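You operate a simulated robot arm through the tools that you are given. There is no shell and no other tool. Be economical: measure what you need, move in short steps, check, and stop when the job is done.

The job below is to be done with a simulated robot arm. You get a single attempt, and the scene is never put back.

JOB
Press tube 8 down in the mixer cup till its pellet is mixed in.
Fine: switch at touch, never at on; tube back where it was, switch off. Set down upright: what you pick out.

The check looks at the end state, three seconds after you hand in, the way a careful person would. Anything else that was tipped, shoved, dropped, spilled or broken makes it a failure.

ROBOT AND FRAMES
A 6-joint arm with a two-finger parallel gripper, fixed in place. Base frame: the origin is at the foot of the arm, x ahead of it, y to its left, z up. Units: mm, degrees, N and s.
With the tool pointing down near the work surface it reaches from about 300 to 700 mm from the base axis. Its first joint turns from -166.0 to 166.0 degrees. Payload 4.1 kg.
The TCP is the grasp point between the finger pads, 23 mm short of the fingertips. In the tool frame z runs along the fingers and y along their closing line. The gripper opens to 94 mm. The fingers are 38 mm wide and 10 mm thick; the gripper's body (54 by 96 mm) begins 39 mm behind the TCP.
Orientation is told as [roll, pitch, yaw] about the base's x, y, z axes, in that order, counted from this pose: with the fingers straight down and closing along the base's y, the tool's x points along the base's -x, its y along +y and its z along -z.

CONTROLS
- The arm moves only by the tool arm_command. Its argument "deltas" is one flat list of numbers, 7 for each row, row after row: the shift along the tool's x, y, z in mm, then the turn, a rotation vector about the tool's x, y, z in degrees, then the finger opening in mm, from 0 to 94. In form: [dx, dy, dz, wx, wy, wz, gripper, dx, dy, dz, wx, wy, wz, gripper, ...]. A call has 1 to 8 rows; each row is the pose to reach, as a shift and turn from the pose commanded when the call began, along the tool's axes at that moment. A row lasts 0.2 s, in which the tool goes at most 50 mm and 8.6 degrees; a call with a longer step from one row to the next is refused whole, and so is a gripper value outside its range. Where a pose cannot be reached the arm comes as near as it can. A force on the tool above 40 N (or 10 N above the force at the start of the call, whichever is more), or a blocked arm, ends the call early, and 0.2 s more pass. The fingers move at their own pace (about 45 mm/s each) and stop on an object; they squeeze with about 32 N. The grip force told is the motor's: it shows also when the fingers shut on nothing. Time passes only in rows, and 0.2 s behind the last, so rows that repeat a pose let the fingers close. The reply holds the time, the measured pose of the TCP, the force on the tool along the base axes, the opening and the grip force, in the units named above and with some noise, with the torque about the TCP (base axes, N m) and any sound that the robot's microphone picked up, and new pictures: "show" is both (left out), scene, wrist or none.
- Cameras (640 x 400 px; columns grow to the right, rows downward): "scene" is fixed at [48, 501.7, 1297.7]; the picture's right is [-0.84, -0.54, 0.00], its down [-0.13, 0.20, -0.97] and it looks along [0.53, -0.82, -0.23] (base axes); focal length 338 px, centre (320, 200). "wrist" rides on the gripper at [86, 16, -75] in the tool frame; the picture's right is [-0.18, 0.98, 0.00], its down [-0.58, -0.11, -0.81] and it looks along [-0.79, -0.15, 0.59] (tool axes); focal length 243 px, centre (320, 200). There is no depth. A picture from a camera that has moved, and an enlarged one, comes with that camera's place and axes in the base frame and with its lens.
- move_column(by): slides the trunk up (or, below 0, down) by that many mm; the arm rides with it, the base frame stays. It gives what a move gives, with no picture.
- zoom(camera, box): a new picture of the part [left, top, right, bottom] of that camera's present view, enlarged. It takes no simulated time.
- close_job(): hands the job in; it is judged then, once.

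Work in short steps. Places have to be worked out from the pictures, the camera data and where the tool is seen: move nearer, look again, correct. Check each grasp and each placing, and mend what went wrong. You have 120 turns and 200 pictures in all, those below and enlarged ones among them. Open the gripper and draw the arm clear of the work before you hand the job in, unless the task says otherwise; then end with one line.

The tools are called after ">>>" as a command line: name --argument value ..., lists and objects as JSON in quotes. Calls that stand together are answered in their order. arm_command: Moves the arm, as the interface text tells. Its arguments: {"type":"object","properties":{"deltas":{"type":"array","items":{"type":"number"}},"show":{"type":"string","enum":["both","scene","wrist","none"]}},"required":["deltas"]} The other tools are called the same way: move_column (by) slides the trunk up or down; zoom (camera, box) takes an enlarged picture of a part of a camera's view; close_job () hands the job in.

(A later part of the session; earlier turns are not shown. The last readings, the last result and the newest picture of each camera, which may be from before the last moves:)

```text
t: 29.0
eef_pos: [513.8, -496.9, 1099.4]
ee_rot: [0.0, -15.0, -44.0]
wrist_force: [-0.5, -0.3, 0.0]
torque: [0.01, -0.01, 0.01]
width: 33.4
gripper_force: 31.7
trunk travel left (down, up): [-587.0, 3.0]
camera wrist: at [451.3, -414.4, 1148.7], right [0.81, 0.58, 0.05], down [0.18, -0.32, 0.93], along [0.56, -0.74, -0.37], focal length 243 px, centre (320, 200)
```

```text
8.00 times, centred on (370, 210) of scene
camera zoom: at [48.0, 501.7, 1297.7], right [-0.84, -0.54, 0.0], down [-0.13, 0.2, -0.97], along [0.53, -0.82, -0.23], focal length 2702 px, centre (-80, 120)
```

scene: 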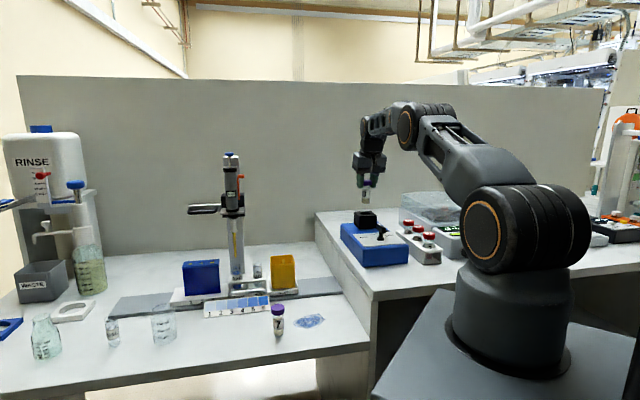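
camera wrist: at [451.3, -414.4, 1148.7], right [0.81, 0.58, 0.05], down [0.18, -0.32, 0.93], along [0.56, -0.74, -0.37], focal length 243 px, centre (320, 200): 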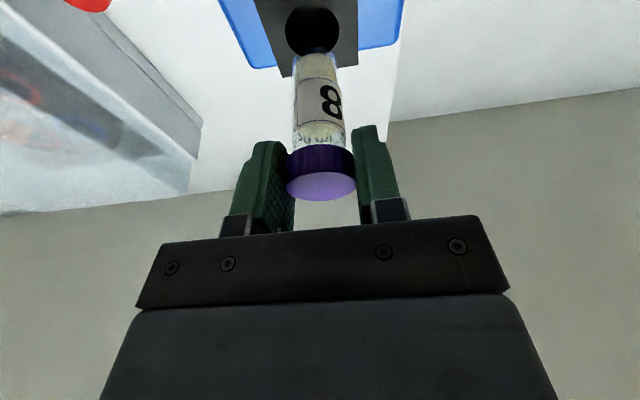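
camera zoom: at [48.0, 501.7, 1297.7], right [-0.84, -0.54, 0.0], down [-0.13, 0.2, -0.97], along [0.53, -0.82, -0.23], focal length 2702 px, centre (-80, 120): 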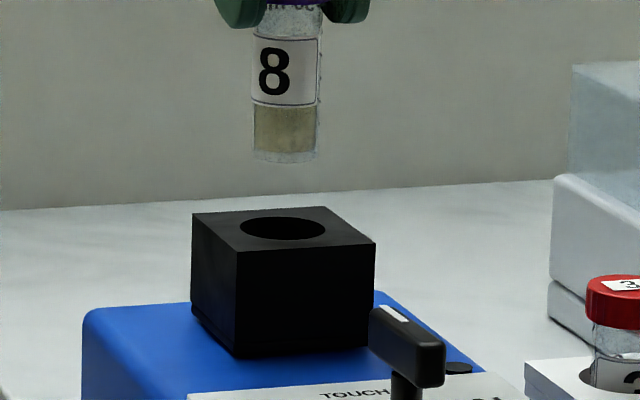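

The tube sits above the hole, about 1.5 mm off sideways and within the slack. I'll lower it into the mouth with that correction, watching the force.

>>> arm_command --deltas '[2.6, -1.5, 9.7, 0, 0, 0, 28, 6.5, -1.5, 24.1, 0, 0, 0, 28, 9.1, -1.5, 33.8, 0, 0, 0, 28, 10.9, -1.5, 40.6, 0, 0, 0, 28]'

>>> zoom --camera "scene" --box '[330, 175, 410, 225]'

```text
t: 30.0
eef_pos: [512.6, -498.9, 1056.0]
ee_rot: [0.0, -15.0, -44.0]
wrist_force: [0.1, -1.0, -0.1]
torque: [0.01, 0.04, 0.03]
width: 33.5
gripper_force: 32.4
trunk travel left (down, up): [-587.0, 3.0]
camera wrist: at [451.0, -415.8, 1106.3], right [0.81, 0.58, 0.05], down [0.18, -0.32, 0.93], along [0.56, -0.74, -0.37], focal length 243 px, centre (320, 200)
```

scene: 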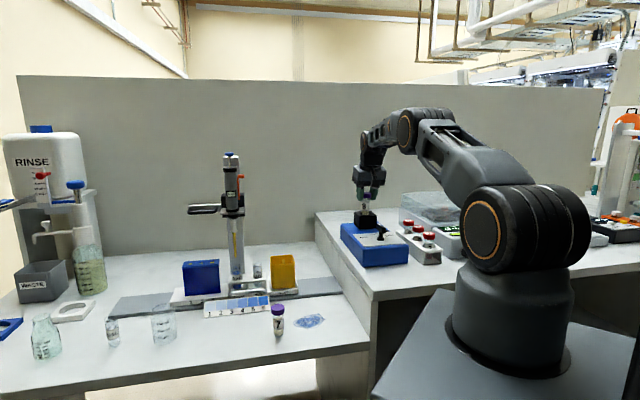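
wrist: 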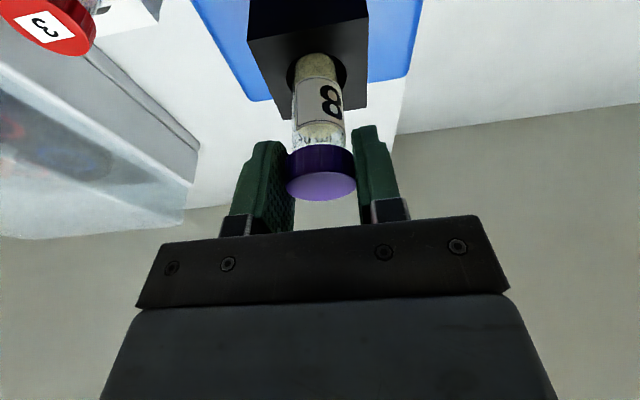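

```text
8.00 times, centred on (370, 200) of scene
camera zoom: at [48.0, 501.7, 1297.7], right [-0.84, -0.54, 0.0], down [-0.13, 0.2, -0.97], along [0.53, -0.82, -0.23], focal length 2702 px, centre (-80, 200)
```

zoom: 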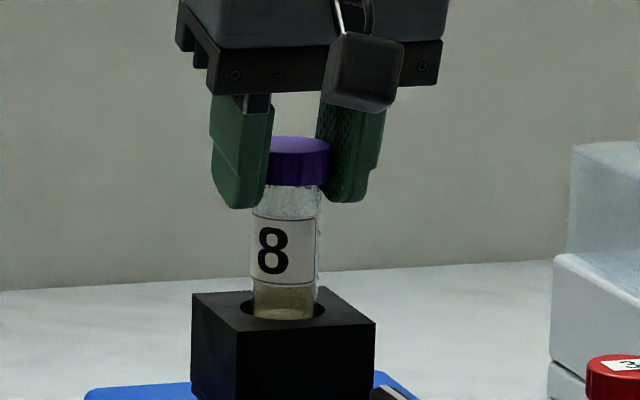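

The tube has entered the hole cleanly. I'll lower further in 5 mm steps.

>>> arm_command --deltas '[1.3, 0, 4.8, 0, 0, 0, 28, 2.6, 0, 9.7, 0, 0, 0, 28, 3.9, 0, 14.5, 0, 0, 0, 28, 5.2, 0, 19.3, 0, 0, 0, 28]' --show "wrist"

>>> zoom --camera "scene" --box '[330, 175, 410, 225]'

```text
t: 31.0
eef_pos: [513.7, -496.9, 1037.0]
ee_rot: [0.0, -15.0, -44.1]
wrist_force: [-0.2, 0.3, -0.6]
torque: [0.03, 0.02, 0.01]
width: 33.7
gripper_force: 32.1
trunk travel left (down, up): [-587.0, 3.0]
camera wrist: at [450.5, -414.6, 1086.0], right [0.81, 0.58, 0.05], down [0.18, -0.32, 0.93], along [0.56, -0.74, -0.37], focal length 243 px, centre (320, 200)
```

wrist: 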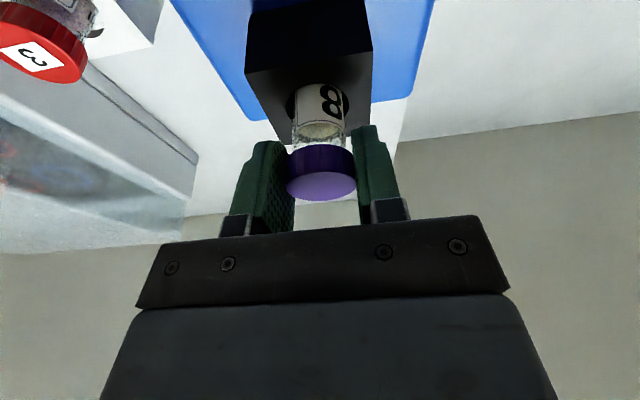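

```text
8.00 times, centred on (370, 200) of scene
camera zoom: at [48.0, 501.7, 1297.7], right [-0.84, -0.54, 0.0], down [-0.13, 0.2, -0.97], along [0.53, -0.82, -0.23], focal length 2702 px, centre (-80, 200)
```

zoom: 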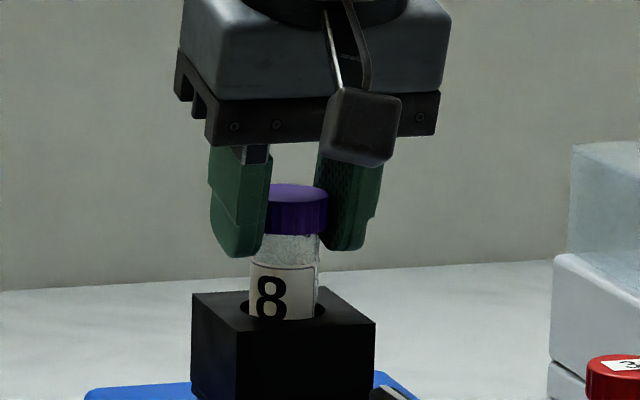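

No contact yet, with the bottom about 32 mm deep. I'll continue in 2 mm steps.

>>> arm_command --deltas '[0.5, 0, 1.9, 0, 0, 0, 28, 1.0, 0, 3.9, 0, 0, 0, 28, 1.55, 0, 5.8, 0, 0, 0, 28, 2.1, 0, 7.7, 0, 0, 0, 28]' --show "none"

>>> zoom --camera "scene" --box '[330, 175, 410, 225]'

```text
t: 32.0
eef_pos: [512.5, -497.6, 1027.6]
ee_rot: [-0.1, -15.0, -44.0]
wrist_force: [0.6, -0.2, -1.0]
torque: [0.0, 0.0, 0.01]
width: 33.3
gripper_force: 32.3
trunk travel left (down, up): [-587.0, 3.0]
```

```text
8.00 times, centred on (370, 200) of scene
camera zoom: at [48.0, 501.7, 1297.7], right [-0.84, -0.54, 0.0], down [-0.13, 0.2, -0.97], along [0.53, -0.82, -0.23], focal length 2702 px, centre (-80, 200)
```

zoom: 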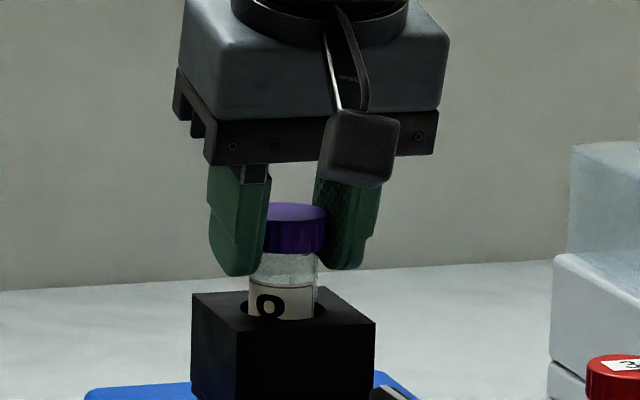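

Fingertips are about 10 mm above the rim and there's still no contact. I'll continue gently with 1.5 mm steps.

>>> arm_command --deltas '[0.4, 0, 1.45, 0, 0, 0, 28, 0.8, 0, 2.9, 0, 0, 0, 28, 1.16, 0, 4.35, 0, 0, 0, 28]' --show "none"

>>> zoom --camera "scene" --box '[330, 175, 410, 225]'

```text
t: 32.8
eef_pos: [512.1, -498.5, 1027.8]
ee_rot: [0.0, -15.3, -43.9]
wrist_force: [-0.7, 1.6, 13.4]
torque: [0.15, 0.03, 0.02]
width: 33.4
gripper_force: 32.0
trunk travel left (down, up): [-587.0, 3.0]
```

```text
8.00 times, centred on (370, 200) of scene
camera zoom: at [48.0, 501.7, 1297.7], right [-0.84, -0.54, 0.0], down [-0.13, 0.2, -0.97], along [0.53, -0.82, -0.23], focal length 2702 px, centre (-80, 200)
```

zoom: 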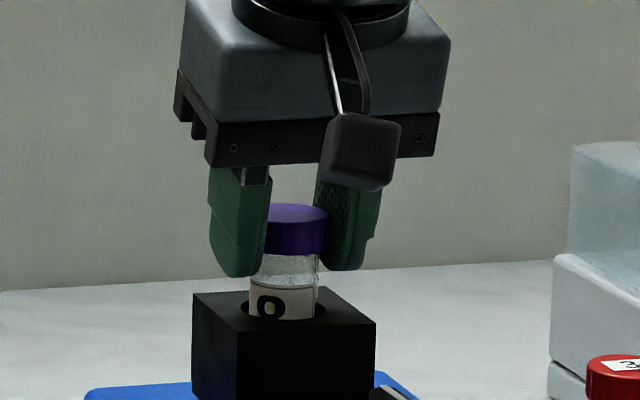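

The tube is on the cup floor (13 N, moved less than commanded). I'll press harder and hold, listening for the motor.

>>> arm_command --deltas '[0.4, 0, 1.45, 0, 0, 0, 28, 0.8, 0, 2.9, 0, 0, 0, 28, 0.8, 0, 2.9, 0, 0, 0, 28, 0.8, 0, 2.9, 0, 0, 0, 28]' --show "wrist"

>>> zoom --camera "scene" --box '[330, 175, 410, 225]'

```text
t: 33.8
eef_pos: [512.0, -497.7, 1023.3]
ee_rot: [0.1, -15.2, -43.9]
wrist_force: [3.6, -3.3, 20.5]
torque: [-0.31, -0.21, -0.01]
width: 33.4
gripper_force: 31.9
trunk travel left (down, up): [-587.0, 3.0]
camera wrist: at [450.0, -413.5, 1072.9], right [0.81, 0.58, 0.05], down [0.18, -0.32, 0.93], along [0.56, -0.75, -0.36], focal length 243 px, centre (320, 200)
```

wrist: 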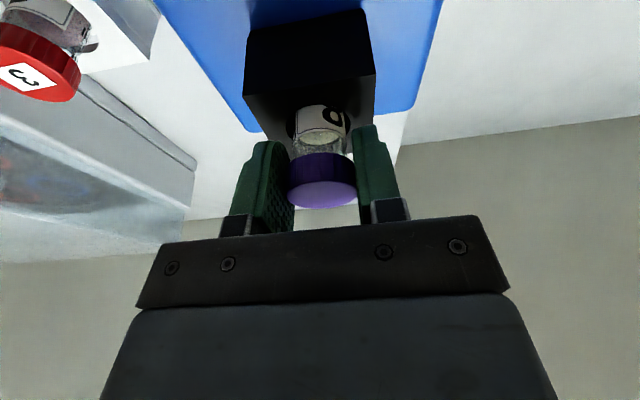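

```text
8.00 times, centred on (370, 200) of scene
camera zoom: at [48.0, 501.7, 1297.7], right [-0.84, -0.54, 0.0], down [-0.13, 0.2, -0.97], along [0.53, -0.82, -0.23], focal length 2702 px, centre (-80, 200)
```

zoom: 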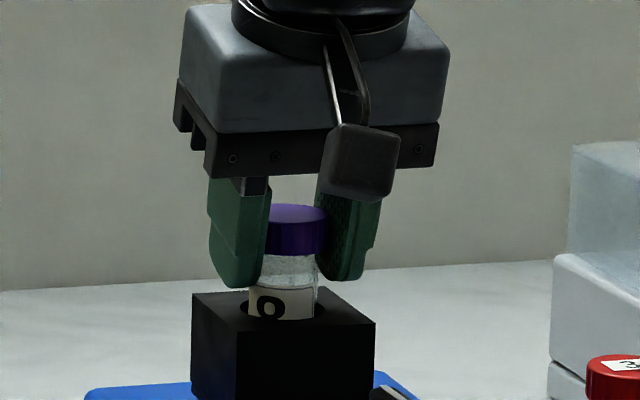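

The gripper only slid down the cap (grip friction limits it to about 20 N) and there's no sound. The tube is seated, so I'll relax, let go, rise, and press on the cap top with closed fingers instead.

>>> arm_command --deltas '[-0.8, 0, -2.9, 0, 0, 0, 28, -0.8, 0, -2.9, 0, 0, 0, 45, -0.8, 0, -2.9, 0, 0, 0, 60, -0.8, 0, -2.9, 0, 0, 0, 60, -6, 0, -22, 0, 0, 0, 60, -15.5, 0, -58, 0, 0, 0, 60]' --show "wrist"

>>> zoom --camera "scene" --box '[330, 175, 410, 225]'

```text
t: 35.2
eef_pos: [512.9, -498.3, 1082.7]
ee_rot: [0.0, -15.0, -44.0]
wrist_force: [0.7, 0.1, 0.0]
torque: [0.02, 0.02, -0.01]
width: 59.8
gripper_force: 0.1
trunk travel left (down, up): [-587.0, 3.0]
camera wrist: at [449.8, -414.2, 1132.7], right [0.81, 0.58, 0.05], down [0.18, -0.32, 0.93], along [0.56, -0.74, -0.37], focal length 243 px, centre (320, 200)
```

wrist: 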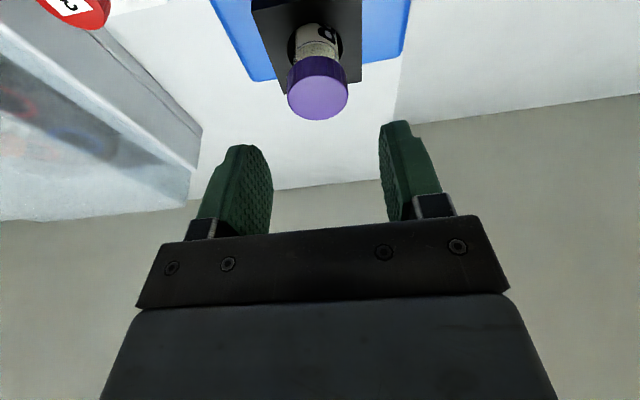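

```text
8.00 times, centred on (370, 200) of scene
camera zoom: at [48.0, 501.7, 1297.7], right [-0.84, -0.54, 0.0], down [-0.13, 0.2, -0.97], along [0.53, -0.82, -0.23], focal length 2702 px, centre (-80, 200)
```

zoom: 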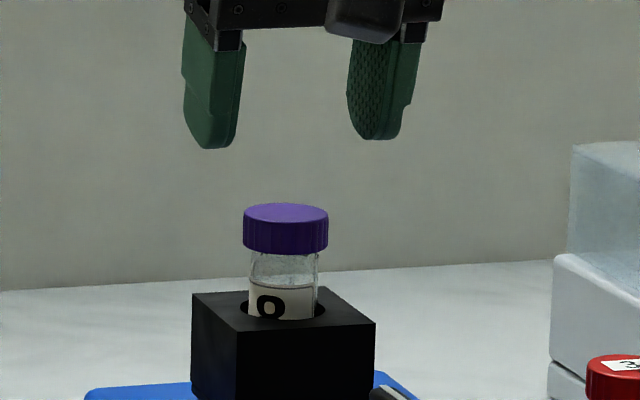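

The tube stands upright in the cup with its cap top at about (511, -496, 1031). I'll close the fingers and bring the tip edge just above the cap centre.

>>> arm_command --deltas '[-2, 0, -1, 0, 0, 0, 40, -4, 0, -1, 0, 0, 0, 15, -6, 0, 0, 0, 0, 0, 0, -7, 0, 5, 0, 0, 0, 0, -4.8, 0.3, 14, 0, 0, 0, 0, -4.8, 0.3, 18.5, 0, 0, 0, 0]' --show "wrist"

>>> zoom --camera "scene" --box '[330, 175, 410, 225]'

```text
t: 36.6
eef_pos: [519.4, -504.5, 1064.6]
ee_rot: [0.0, -14.9, -44.0]
wrist_force: [-0.2, -0.1, -0.2]
torque: [0.01, -0.01, 0.03]
width: 0.0
gripper_force: 32.0
trunk travel left (down, up): [-587.0, 3.0]
camera wrist: at [457.2, -420.3, 1114.7], right [0.81, 0.58, 0.05], down [0.18, -0.32, 0.93], along [0.56, -0.74, -0.37], focal length 243 px, centre (320, 200)
```

wrist: 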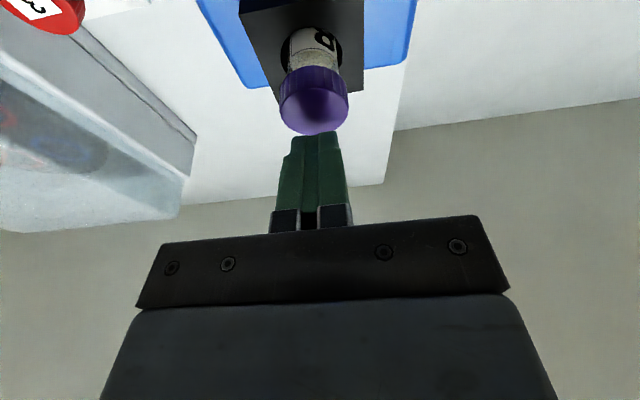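

```text
8.00 times, centred on (370, 200) of scene
camera zoom: at [48.0, 501.7, 1297.7], right [-0.84, -0.54, 0.0], down [-0.13, 0.2, -0.97], along [0.53, -0.82, -0.23], focal length 2702 px, centre (-80, 200)
```

zoom: 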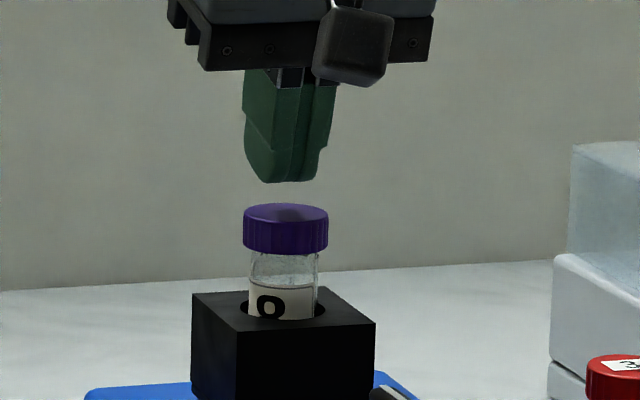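

The tip is centred over the cap. I'll lower onto it and press, letting the force limit guard.

>>> arm_command --deltas '[1.0, 0, 3.9, 0, 0, 0, 0, 1.8, 0, 6.8, 0, 0, 0, 0, 2.3, 0, 8.7, 0, 0, 0, 0, 2.8, 0, 10.6, 0, 0, 0, 0, 3.4, 0, 12.6, 0, 0, 0, 0, 3.9, 0, 14.5, 0, 0, 0, 0, 3.9, 0, 14.5, 0, 0, 0, 0]' --show "wrist"

>>> zoom --camera "scene" --box '[330, 175, 410, 225]'

```text
t: 38.2
eef_pos: [519.2, -503.3, 1055.4]
ee_rot: [0.0, -15.5, -44.0]
wrist_force: [1.0, 1.1, 31.5]
torque: [0.29, 0.24, 0.02]
width: 0.1
gripper_force: 31.6
trunk travel left (down, up): [-587.0, 3.0]
camera wrist: at [455.9, -419.5, 1104.5], right [0.81, 0.58, 0.05], down [0.17, -0.32, 0.93], along [0.56, -0.75, -0.36], focal length 243 px, centre (320, 200)
```

wrist: 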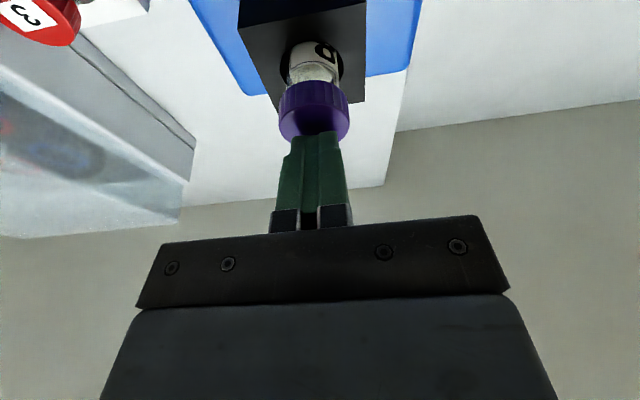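

```text
8.00 times, centred on (370, 200) of scene
camera zoom: at [48.0, 501.7, 1297.7], right [-0.84, -0.54, 0.0], down [-0.13, 0.2, -0.97], along [0.53, -0.82, -0.23], focal length 2702 px, centre (-80, 200)
```

zoom: 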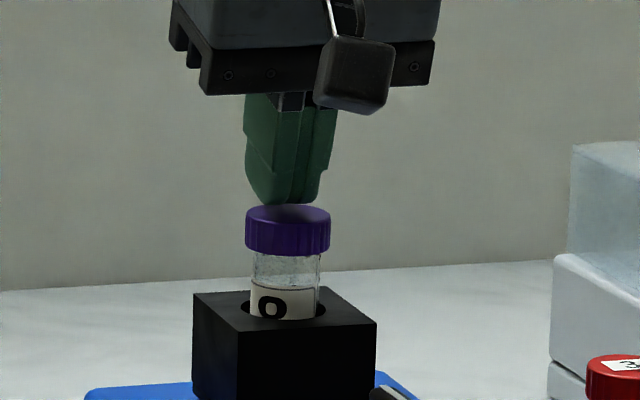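

31 N on the cap, and the cup appears shifted by a pixel or two. I'll press slightly more and hold, watching for motion or sound.

>>> arm_command --deltas '[0.3, 0, 1.0, 0, 0, 0, 0, 0.5, 0, 1.9, 0, 0, 0, 0, 0.5, 0, 1.9, 0, 0, 0, 0]' --show "none"

>>> zoom --camera "scene" --box '[338, 195, 402, 235]'

```text
t: 39.0
eef_pos: [516.7, -502.7, 1055.5]
ee_rot: [0.0, -15.9, -44.0]
wrist_force: [0.6, 2.0, 37.5]
torque: [0.37, 0.32, 0.01]
width: 0.0
gripper_force: 31.8
trunk travel left (down, up): [-587.0, 3.0]
```

```text
10.00 times, centred on (370, 215) of scene
camera zoom: at [48.0, 501.7, 1297.7], right [-0.84, -0.54, 0.0], down [-0.13, 0.2, -0.97], along [0.53, -0.82, -0.23], focal length 3378 px, centre (-180, 50)
```

zoom: 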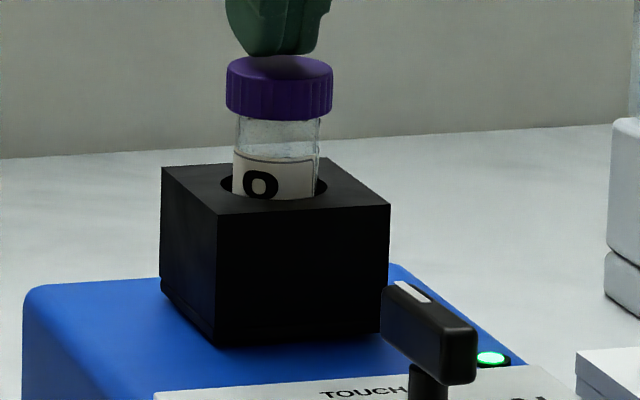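

The green lamp is lit, so the mixer is running. I'll hold the press and watch the tube.

>>> arm_command --deltas '[0, 0, 0, 0, 0, 0, 0, 0, 0, 0, 0, 0, 0, 0, 0, 0, 0, 0, 0, 0, 0, 0, 0, 0, 0, 0, 0, 0, 0, 0, 0, 0, 0, 0, 0, 0, 0, 0, 0, 0, 0, 0, 0, 0, 0, 0, 0, 0, 0, 0, 0, 0, 0, 0, 0, 0]' --show "wrist"

>>> zoom --camera "scene" --box '[338, 195, 402, 235]'

```text
t: 40.8
eef_pos: [517.6, -503.5, 1055.6]
ee_rot: [0.0, -15.6, -44.0]
wrist_force: [0.2, 0.1, 37.9]
torque: [0.33, 0.33, -0.04]
width: 0.0
gripper_force: 32.1
trunk travel left (down, up): [-587.0, 3.0]
camera wrist: at [455.7, -419.0, 1104.1], right [0.81, 0.58, 0.05], down [0.17, -0.31, 0.93], along [0.56, -0.75, -0.35], focal length 243 px, centre (320, 200)
```

wrist: 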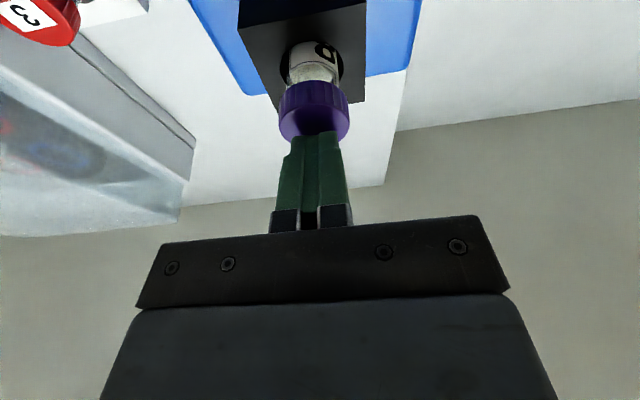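

```text
10.00 times, centred on (370, 215) of scene
camera zoom: at [48.0, 501.7, 1297.7], right [-0.84, -0.54, 0.0], down [-0.13, 0.2, -0.97], along [0.53, -0.82, -0.23], focal length 3378 px, centre (-180, 50)
```

zoom: 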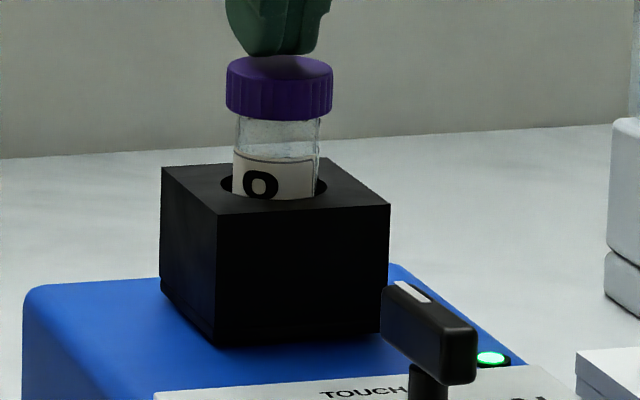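

The lamp stays on. The contents are hidden in the cup, so I'll hold for several more seconds.

>>> arm_command --deltas '[0, 0, 0, 0, 0, 0, 0, 0, 0, 0, 0, 0, 0, 0, 0, 0, 0, 0, 0, 0, 0, 0, 0, 0, 0, 0, 0, 0, 0, 0, 0, 0, 0, 0, 0, 0, 0, 0, 0, 0, 0, 0, 0, 0, 0, 0, 0, 0, 0, 0, 0, 0, 0, 0, 0, 0]' --show "none"

>>> arm_command --deltas '[0, 0, 0, 0, 0, 0, 0, 0, 0, 0, 0, 0, 0, 0, 0, 0, 0, 0, 0, 0, 0, 0, 0, 0, 0, 0, 0, 0, 0, 0, 0, 0, 0, 0, 0, 0, 0, 0, 0, 0, 0, 0, 0, 0, 0, 0, 0, 0, 0, 0, 0, 0, 0, 0, 0, 0]' --show "none"

>>> arm_command --deltas '[0, 0, 0, 0, 0, 0, 0, 0, 0, 0, 0, 0, 0, 0, 0, 0, 0, 0, 0, 0, 0, 0, 0, 0, 0, 0, 0, 0, 0, 0, 0, 0, 0, 0, 0, 0, 0, 0, 0, 0, 0, 0, 0, 0, 0, 0, 0, 0, 0, 0, 0, 0, 0, 0, 0, 0]' --show "none"

>>> zoom --camera "scene" --box '[338, 195, 402, 235]'

>>> zoom --camera "wrist" --box '[270, 20, 366, 80]'

```text
t: 42.6
eef_pos: [518.1, -503.6, 1055.0]
ee_rot: [0.0, -15.6, -44.0]
wrist_force: [0.1, 0.7, 38.0]
torque: [0.38, 0.31, -0.02]
width: 0.0
gripper_force: 31.4
trunk travel left (down, up): [-587.0, 3.0]
```

```text
t: 44.4
eef_pos: [518.9, -503.4, 1055.7]
ee_rot: [0.0, -15.7, -44.1]
wrist_force: [0.7, 1.7, 36.9]
torque: [0.38, 0.31, -0.01]
width: 0.2
gripper_force: 31.9
trunk travel left (down, up): [-587.0, 3.0]
```

```text
t: 46.2
eef_pos: [517.9, -503.3, 1055.7]
ee_rot: [0.0, -15.7, -44.0]
wrist_force: [0.1, 0.7, 38.1]
torque: [0.33, 0.3, 0.03]
width: 0.0
gripper_force: 31.3
trunk travel left (down, up): [-587.0, 3.0]
```

```text
10.00 times, centred on (370, 215) of scene
camera zoom: at [48.0, 501.7, 1297.7], right [-0.84, -0.54, 0.0], down [-0.13, 0.2, -0.97], along [0.53, -0.82, -0.23], focal length 3378 px, centre (-180, 50)
```

zoom: 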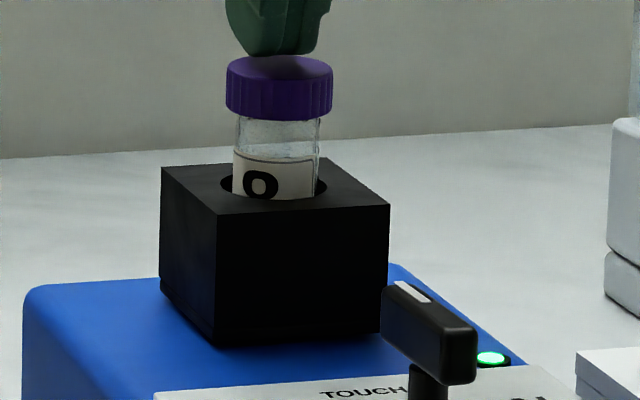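

```text
6.67 times, centred on (318, 50) of wrist
camera zoom: at [455.7, -419.0, 1104.1], right [0.81, 0.58, 0.05], down [0.17, -0.31, 0.93], along [0.56, -0.75, -0.35], focal length 1618 px, centre (333, 1200)
```

zoom: 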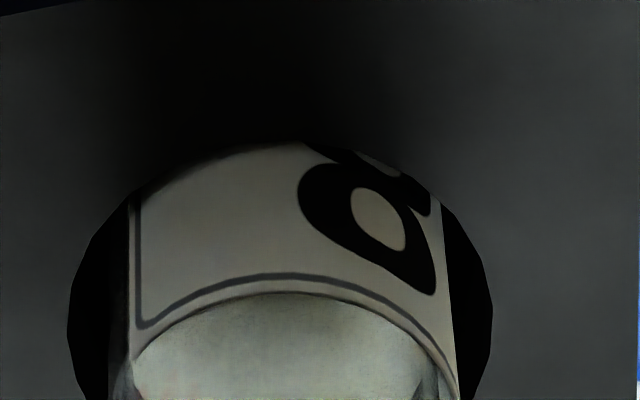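

About 8 s of running so far. I'll hold a few more seconds for certainty, then lift off and inspect.

>>> arm_command --deltas '[0, 0, 0, 0, 0, 0, 0, 0, 0, 0, 0, 0, 0, 0, 0, 0, 0, 0, 0, 0, 0, 0, 0, 0, 0, 0, 0, 0, 0, 0, 0, 0, 0, 0, 0, 0, 0, 0, 0, 0, 0, 0, 0, 0, 0, 0, 0, 0, 0, 0, 0, 0, 0, 0, 0, 0]' --show "none"

>>> arm_command --deltas '[0, 0, 0, 0, 0, 0, 0, 0, 0, 0, 0, 0, 0, 0, 0, 0, 0, 0, 0, 0, 0, 0, 0, 0, 0, 0, 0, 0, 0, 0, 0, 0, 0, 0, 0, 0, 0, 0, 0, 0, 0, 0, 0, 0, 0, 0, 0, 0, 0, 0, 0, 0, 0, 0, 0, 0]' --show "none"

>>> arm_command --deltas '[0, 0, 0, 0, 0, 0, 0, 0, 0, 0, 0, 0, 0, 0, 0, 0, 0, 0, 0, 0, 0, 0, 0, 0, 0, 0, 0, 0, 0, 0, 0, 0, 0, 0, 0, 0, 0, 0, 0, 0, 0, 0, 0, 0, 0, 0, 0, 0, 0, 0, 0, 0, 0, 0, 0, 0]' --show "none"

>>> zoom --camera "scene" --box '[338, 195, 402, 235]'

```text
t: 48.0
eef_pos: [518.0, -503.2, 1054.8]
ee_rot: [0.0, -15.7, -44.0]
wrist_force: [0.4, 0.7, 37.2]
torque: [0.33, 0.3, 0.03]
width: 0.0
gripper_force: 31.9
trunk travel left (down, up): [-587.0, 3.0]
```

```text
t: 49.8
eef_pos: [519.0, -503.2, 1056.0]
ee_rot: [0.0, -15.6, -44.1]
wrist_force: [0.0, 0.2, 37.8]
torque: [0.36, 0.32, 0.02]
width: 0.2
gripper_force: 32.4
trunk travel left (down, up): [-587.0, 3.0]
```

```text
t: 51.6
eef_pos: [518.1, -503.5, 1054.9]
ee_rot: [0.0, -15.7, -44.0]
wrist_force: [-0.2, 1.1, 37.6]
torque: [0.35, 0.3, -0.03]
width: 0.0
gripper_force: 32.2
trunk travel left (down, up): [-587.0, 3.0]
```

```text
10.00 times, centred on (370, 215) of scene
camera zoom: at [48.0, 501.7, 1297.7], right [-0.84, -0.54, 0.0], down [-0.13, 0.2, -0.97], along [0.53, -0.82, -0.23], focal length 3378 px, centre (-180, 50)
```

zoom: 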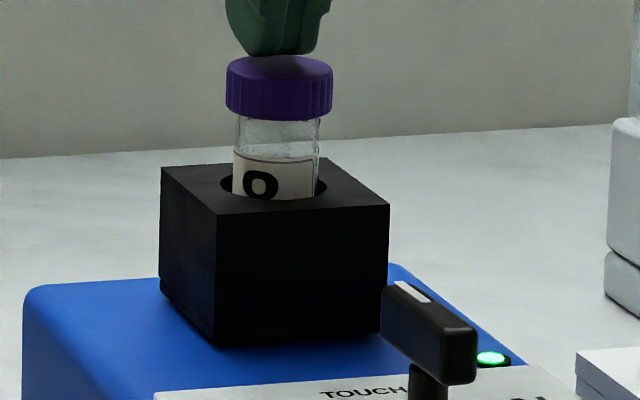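

About 13 s of mixing in all. I'll lift off, open, and recentre above the cap.

>>> arm_command --deltas '[-2.6, 0, -9.7, 0, 0, 0, 0, -7.8, 0, -29, 0, 0, 0, 0, -11.6, 0, -43.5, 0, 0, 0, 20, -2, 0, -46, 0, 0, 0, 40, -2, 0, -46, 0, 0, 0, 62, -2, 0, -46, 0, 0, 0, 62]' --show "wrist"

>>> zoom --camera "scene" --box '[330, 185, 410, 235]'

```text
t: 53.0
eef_pos: [513.3, -497.4, 1092.6]
ee_rot: [0.1, -15.0, -43.9]
wrist_force: [0.3, 0.6, -0.3]
torque: [0.01, 0.01, -0.01]
width: 61.7
gripper_force: 0.0
trunk travel left (down, up): [-587.0, 3.0]
camera wrist: at [450.9, -412.9, 1142.8], right [0.81, 0.58, 0.05], down [0.18, -0.32, 0.93], along [0.56, -0.74, -0.37], focal length 243 px, centre (320, 200)
```

wrist: 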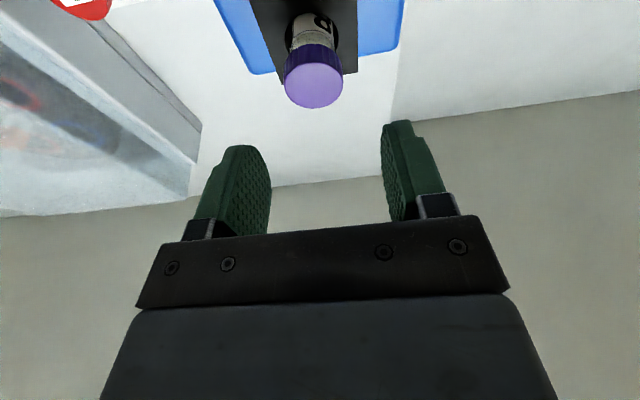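

```text
8.00 times, centred on (370, 210) of scene
camera zoom: at [48.0, 501.7, 1297.7], right [-0.84, -0.54, 0.0], down [-0.13, 0.2, -0.97], along [0.53, -0.82, -0.23], focal length 2702 px, centre (-80, 120)
```

zoom: 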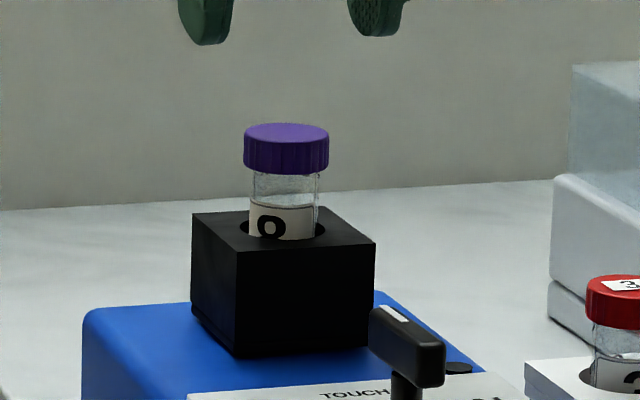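

The lamp went off as it should. The tube still stands upright, with the cap centre at about (511, -495). I'll go down and grip it.

>>> arm_command --deltas '[6, 0, 18, 0, 0, 0, 62, 12, 0, 36, 0, 0, 0, 62, 16, 0, 50, 0, 0, 0, 62, 19.8, 0, 61.6, 0, 0, 0, 62]' --show "wrist"

>>> zoom --camera "scene" --box '[330, 175, 410, 225]'

```text
t: 54.0
eef_pos: [510.9, -494.2, 1028.2]
ee_rot: [0.0, -15.0, -44.0]
wrist_force: [-0.1, 0.3, -0.4]
torque: [-0.01, 0.01, -0.02]
width: 61.9
gripper_force: 0.0
trunk travel left (down, up): [-587.0, 3.0]
camera wrist: at [448.6, -410.6, 1078.7], right [0.81, 0.58, 0.05], down [0.18, -0.32, 0.93], along [0.56, -0.74, -0.37], focal length 243 px, centre (320, 200)
```

wrist: 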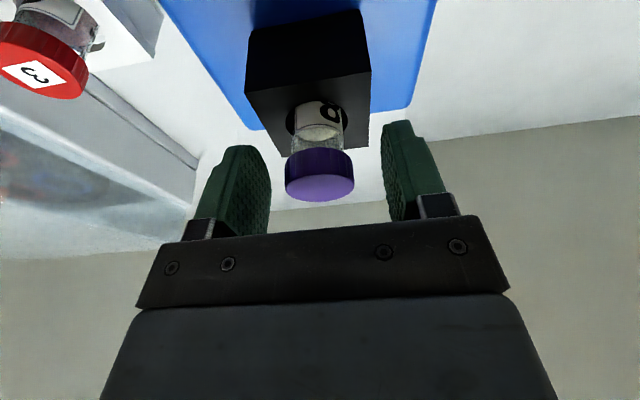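

```text
8.00 times, centred on (370, 200) of scene
camera zoom: at [48.0, 501.7, 1297.7], right [-0.84, -0.54, 0.0], down [-0.13, 0.2, -0.97], along [0.53, -0.82, -0.23], focal length 2702 px, centre (-80, 200)
```

zoom: 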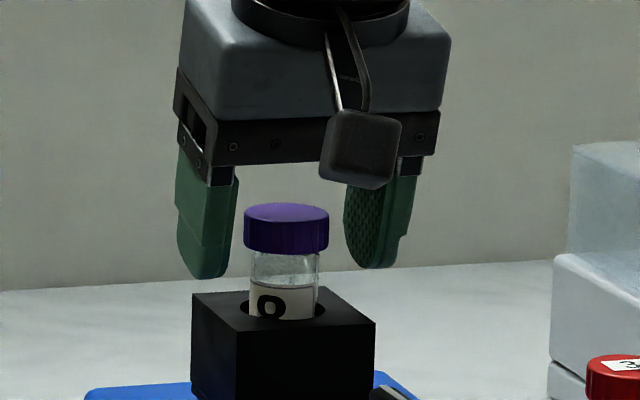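

Well placed. I'll close and lift straight up.

>>> arm_command --deltas '[0, 0, 0, 0, 0, 0, 40, 0, 0, 0, 0, 0, 0, 28, 0, 0, 0, 0, 0, 0, 28, 0, 0, 0, 0, 0, 0, 28]' --show "none"

>>> arm_command --deltas '[-3.9, 0, -14.5, 0, 0, 0, 28, -9.1, 0, -33.8, 0, 0, 0, 28, -15.5, 0, -58, 0, 0, 0, 28, -21.2, 0, -79.2, 0, 0, 0, 28]' --show "wrist"

>>> zoom --camera "scene" --box '[330, 160, 410, 210]'

```text
t: 55.0
eef_pos: [512.0, -494.1, 1029.2]
ee_rot: [0.0, -15.0, -44.0]
wrist_force: [0.2, -0.2, 0.0]
torque: [0.0, 0.03, -0.01]
width: 33.5
gripper_force: 32.3
trunk travel left (down, up): [-587.0, 3.0]
```

```text
t: 56.0
eef_pos: [510.0, -494.3, 1110.1]
ee_rot: [0.0, -15.1, -44.0]
wrist_force: [0.8, 0.3, 0.7]
torque: [0.01, 0.02, 0.02]
width: 33.4
gripper_force: 31.7
trunk travel left (down, up): [-587.0, 3.0]
camera wrist: at [448.2, -410.6, 1159.9], right [0.81, 0.58, 0.05], down [0.18, -0.32, 0.93], along [0.56, -0.74, -0.37], focal length 243 px, centre (320, 200)
```

wrist: 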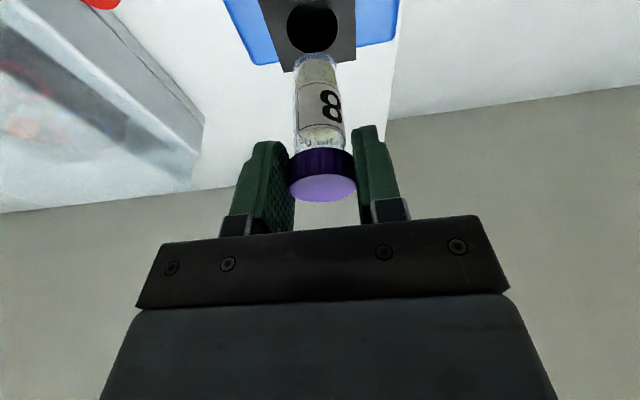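

```text
8.00 times, centred on (370, 185) of scene
camera zoom: at [48.0, 501.7, 1297.7], right [-0.84, -0.54, 0.0], down [-0.13, 0.2, -0.97], along [0.53, -0.82, -0.23], focal length 2702 px, centre (-80, 320)
```

zoom: 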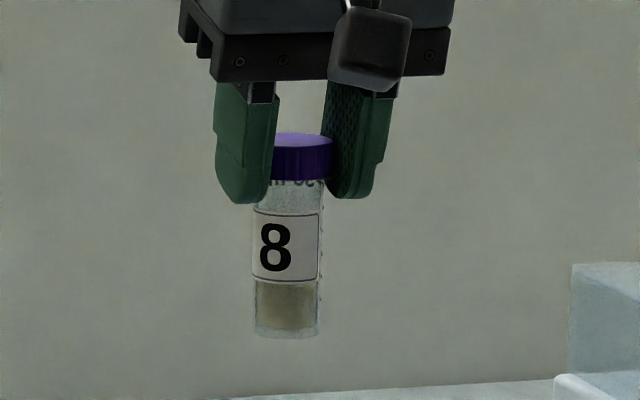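

Lifted. I'll inspect the contents closely and compare with unmixed tube 7.

>>> zoom --camera "wrist" --box '[280, 40, 376, 160]'

>>> zoom --camera "scene" --box '[350, 175, 382, 205]'

>>> zoom --camera "scene" --box '[262, 308, 294, 338]'

```text
3.33 times, centred on (328, 100) of wrist
camera zoom: at [448.2, -410.6, 1159.9], right [0.81, 0.58, 0.05], down [0.18, -0.32, 0.93], along [0.56, -0.74, -0.37], focal length 809 px, centre (293, 533)
```

zoom: 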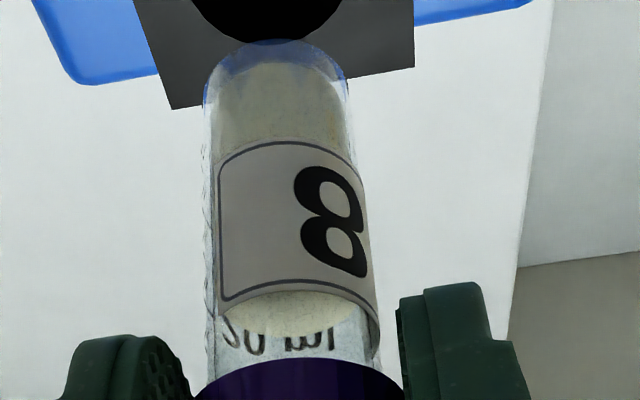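

```text
13.33 times, centred on (366, 190) of scene
camera zoom: at [48.0, 501.7, 1297.7], right [-0.84, -0.54, 0.0], down [-0.13, 0.2, -0.97], along [0.53, -0.82, -0.23], focal length 4504 px, centre (-293, 333)
```

zoom: 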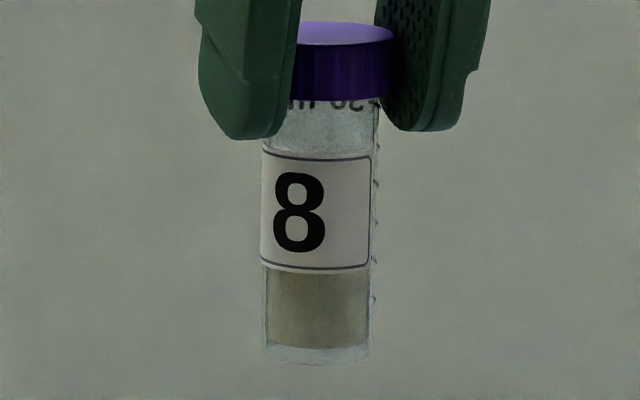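

```text
13.33 times, centred on (278, 323) of scene
camera zoom: at [48.0, 501.7, 1297.7], right [-0.84, -0.54, 0.0], down [-0.13, 0.2, -0.97], along [0.53, -0.82, -0.23], focal length 4504 px, centre (880, -1440)
```

zoom: 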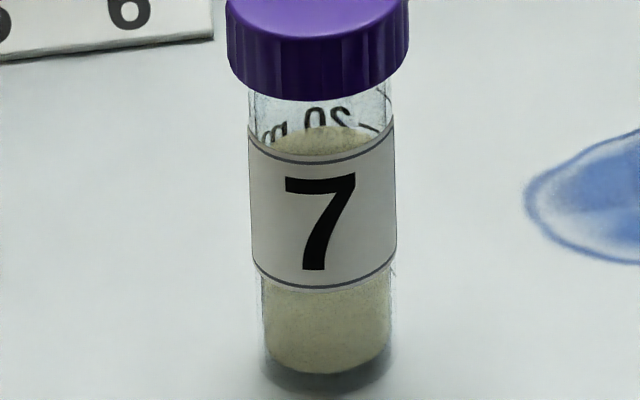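

I can't judge the difference from here; a side-by-side on the table will tell. I'll carry tube 8 back above its spot, reversing the yaw.

>>> arm_command --deltas '[18.5, 16.3, -5, -0.91, 0, -3.4, 28, 51, 45, -13.7, -2.5, 0, -9.35, 28, 83.4, 73.5, -22.4, -4.1, 0, -15.3, 28, 115.9, 102.2, -31, -5.7, 0, -21.25, 28, 148.3, 130.8, -39.7, -7.29, 0, -27.2, 28, 180.7, 159.4, -48.4, -8.88, 0, -33.15, 28, 210.8, 185.9, -56.5, -10.36, 0, -38.7, 28, 231.7, 204.3, -62.1, -11.39, 0, -42.5, 28]'

```text
t: 57.8
eef_pos: [481.1, -182.5, 1108.9]
ee_rot: [0.0, -15.0, 0.3]
wrist_force: [-0.2, -0.8, -0.3]
torque: [0.0, -0.05, -0.03]
width: 33.4
gripper_force: 32.3
trunk travel left (down, up): [-587.0, 3.0]
camera wrist: at [378.8, -164.9, 1160.0], right [0.18, 0.98, 0.05], down [0.35, -0.11, 0.93], along [0.92, -0.15, -0.37], focal length 243 px, centre (320, 200)
```

scene: 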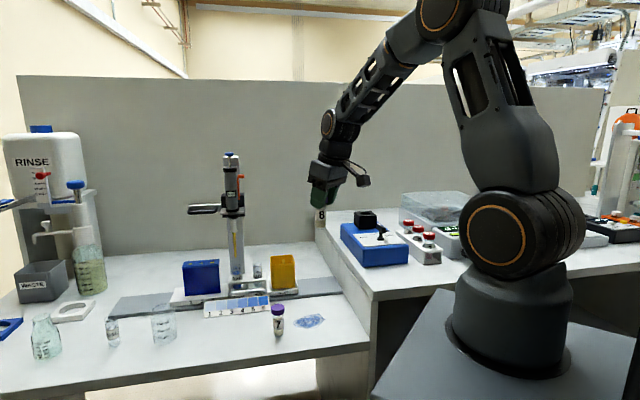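
wrist: 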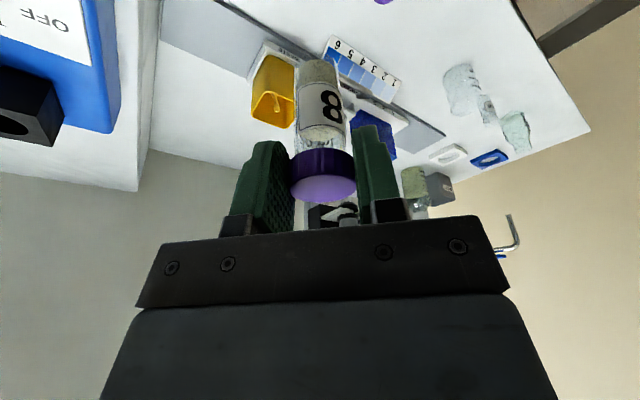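

The contents now look noticeably darker and more even than at this same pose before mixing. I'll descend to just above the table.

>>> arm_command --deltas '[5.2, 0.5, 19.3, 0, 0, 0, 28, 15.5, 0.5, 58, 0, 0, 0, 28, 25.9, 0.5, 96.6, 0, 0, 0, 28, 37.5, 0.5, 140.1, 0, 0, 0, 28, 49.2, 0.5, 183.5, 0, 0, 0, 28, 59.5, 0.5, 222.2, 0, 0, 0, 28, 67.8, 0.5, 253.1, 0, 0, 0, 28, 71.9, 0.5, 268.5, 0, 0, 0, 28]'

>>> zoom --camera "scene" --box '[262, 295, 342, 345]'

>>> zoom --camera "wrist" --box '[270, 20, 470, 220]'

```text
t: 59.6
eef_pos: [481.8, -183.2, 832.1]
ee_rot: [-0.1, -15.0, 0.0]
wrist_force: [-0.4, -0.4, -0.4]
torque: [-0.01, -0.01, 0.0]
width: 33.4
gripper_force: 31.8
trunk travel left (down, up): [-587.0, 3.0]
camera wrist: at [379.4, -164.8, 882.1], right [0.18, 0.98, 0.05], down [0.35, -0.11, 0.93], along [0.92, -0.15, -0.37], focal length 243 px, centre (320, 200)
```

scene: 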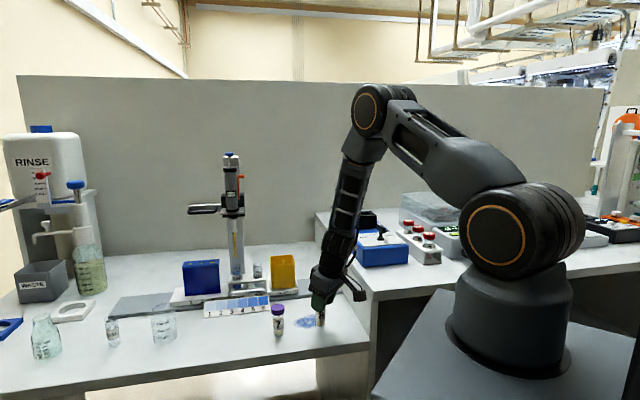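
wrist: 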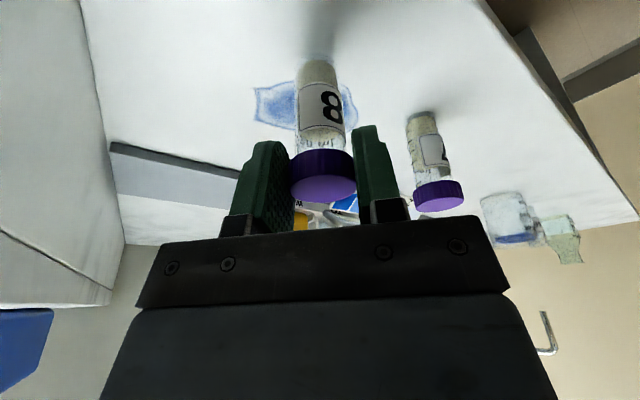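

```text
8.00 times, centred on (302, 320) of scene
camera zoom: at [48.0, 501.7, 1297.7], right [-0.84, -0.54, 0.0], down [-0.13, 0.2, -0.97], along [0.53, -0.82, -0.23], focal length 2702 px, centre (464, -760)
```

zoom: 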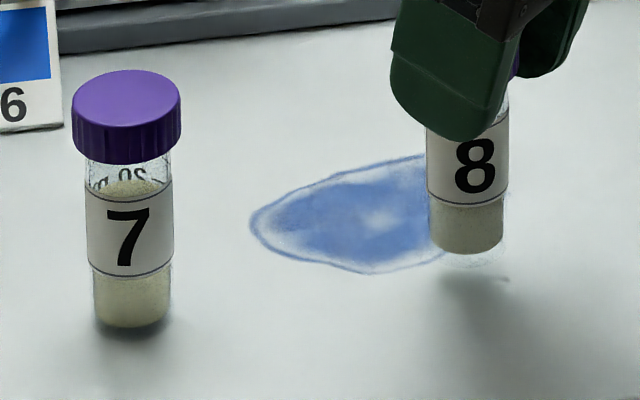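

```text
2.00 times, centred on (370, 120) of wrist
camera zoom: at [379.4, -164.8, 882.1], right [0.18, 0.98, 0.05], down [0.35, -0.11, 0.93], along [0.92, -0.15, -0.37], focal length 485 px, centre (220, 360)
```

zoom: 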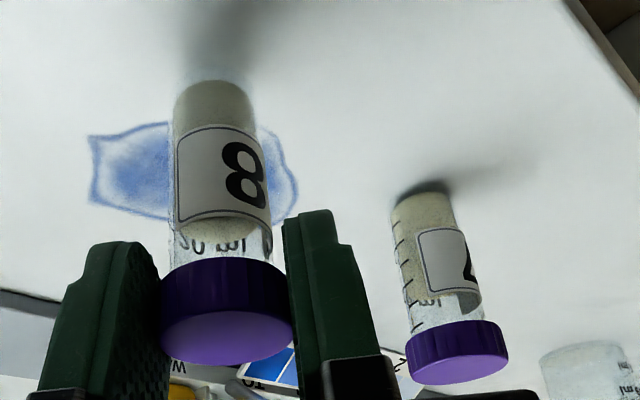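

There's a clear difference: tube 8's contents are now smooth and uniform while tube 7's are still grainy. The pellet is mixed in. I'll lower onto the original spot with a small correction.

>>> arm_command --deltas '[1.8, 1.0, 3.8, 0, 0, 0, 28, 3.5, 1.8, 8.4, 0, 0, 0, 28, 3.5, 1.8, 8.4, 0, 0, 0, 28]' --show "none"

>>> zoom --camera "scene" --box '[284, 290, 364, 340]'

```text
t: 60.4
eef_pos: [478.9, -180.9, 822.6]
ee_rot: [0.0, -14.9, 0.0]
wrist_force: [0.2, 0.0, -0.8]
torque: [-0.01, -0.01, -0.01]
width: 33.6
gripper_force: 31.8
trunk travel left (down, up): [-587.0, 3.0]
```

```text
8.00 times, centred on (324, 315) of scene
camera zoom: at [48.0, 501.7, 1297.7], right [-0.84, -0.54, 0.0], down [-0.13, 0.2, -0.97], along [0.53, -0.82, -0.23], focal length 2702 px, centre (288, -720)
```

zoom: 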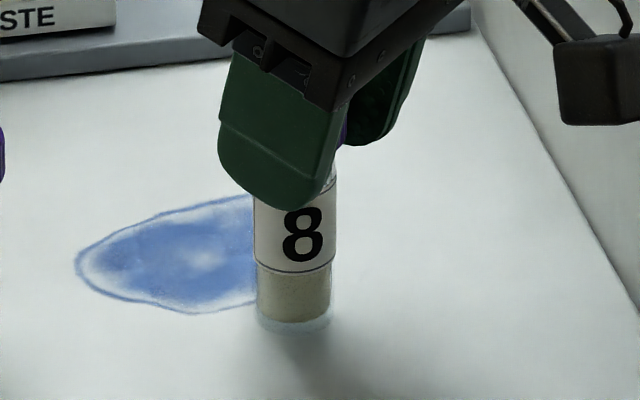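

The tube is about 4 mm left of its original image position. I'll check from the wrist before correcting.

>>> arm_command --deltas '[0, 0, 0, 0, 0, 0, 28]' --show "wrist"

>>> zoom --camera "wrist" --box '[256, 20, 384, 100]'

```text
t: 60.8
eef_pos: [479.5, -179.6, 823.0]
ee_rot: [0.0, -15.0, 0.0]
wrist_force: [-1.1, 0.5, -0.3]
torque: [0.01, 0.02, 0.01]
width: 33.4
gripper_force: 32.3
trunk travel left (down, up): [-587.0, 3.0]
camera wrist: at [376.8, -163.0, 873.6], right [0.18, 0.98, 0.05], down [0.35, -0.11, 0.93], along [0.92, -0.15, -0.37], focal length 243 px, centre (320, 200)
```

wrist: 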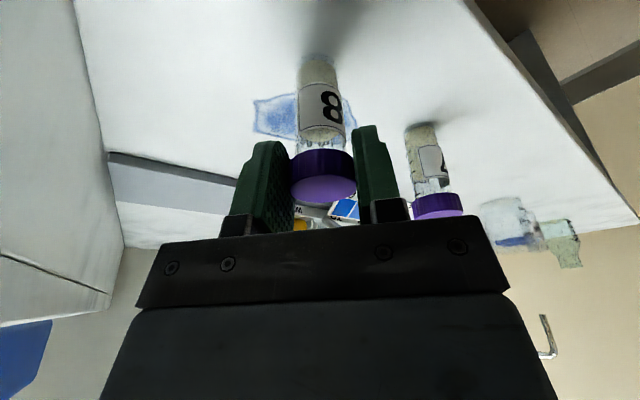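

```text
5.00 times, centred on (320, 60) of wrist
camera zoom: at [376.8, -163.0, 873.6], right [0.18, 0.98, 0.05], down [0.35, -0.11, 0.93], along [0.92, -0.15, -0.37], focal length 1213 px, centre (320, 900)
```

zoom: 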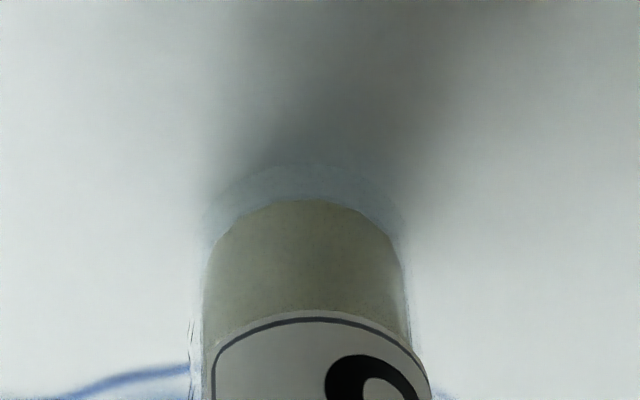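

Both views agree on roughly +4 mm in x and +1.5 mm in y. I'll shift back by that before setting down and recheck.

>>> arm_command --deltas '[3.9, -1.5, -1.0, 0, 0, 0, 28, 3.9, -1.5, -1.0, 0, 0, 0, 28]' --show "none"

>>> zoom --camera "scene" --box '[284, 290, 364, 340]'

```text
t: 61.4
eef_pos: [473.9, -180.7, 823.7]
ee_rot: [0.0, -15.0, 0.0]
wrist_force: [-0.3, 0.1, 0.2]
torque: [-0.01, -0.02, -0.01]
width: 33.2
gripper_force: 32.0
trunk travel left (down, up): [-587.0, 3.0]
```

```text
8.00 times, centred on (324, 315) of scene
camera zoom: at [48.0, 501.7, 1297.7], right [-0.84, -0.54, 0.0], down [-0.13, 0.2, -0.97], along [0.53, -0.82, -0.23], focal length 2702 px, centre (288, -720)
```

zoom: 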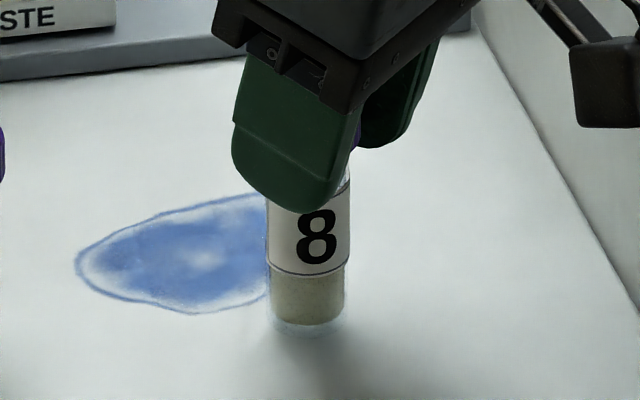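

It matches the original position now. I'll lower the last 2–3 mm to contact.

>>> arm_command --deltas '[0.3, 0, 1.0, 0, 0, 0, 28, 0.5, 0, 1.9, 0, 0, 0, 28, 0.6, 0, 2.4, 0, 0, 0, 28]' --show "none"

```text
t: 62.2
eef_pos: [473.6, -179.9, 821.2]
ee_rot: [-0.1, -14.9, 0.0]
wrist_force: [0.0, 0.3, -1.7]
torque: [-0.04, -0.01, -0.01]
width: 33.6
gripper_force: 32.0
trunk travel left (down, up): [-587.0, 3.0]
```

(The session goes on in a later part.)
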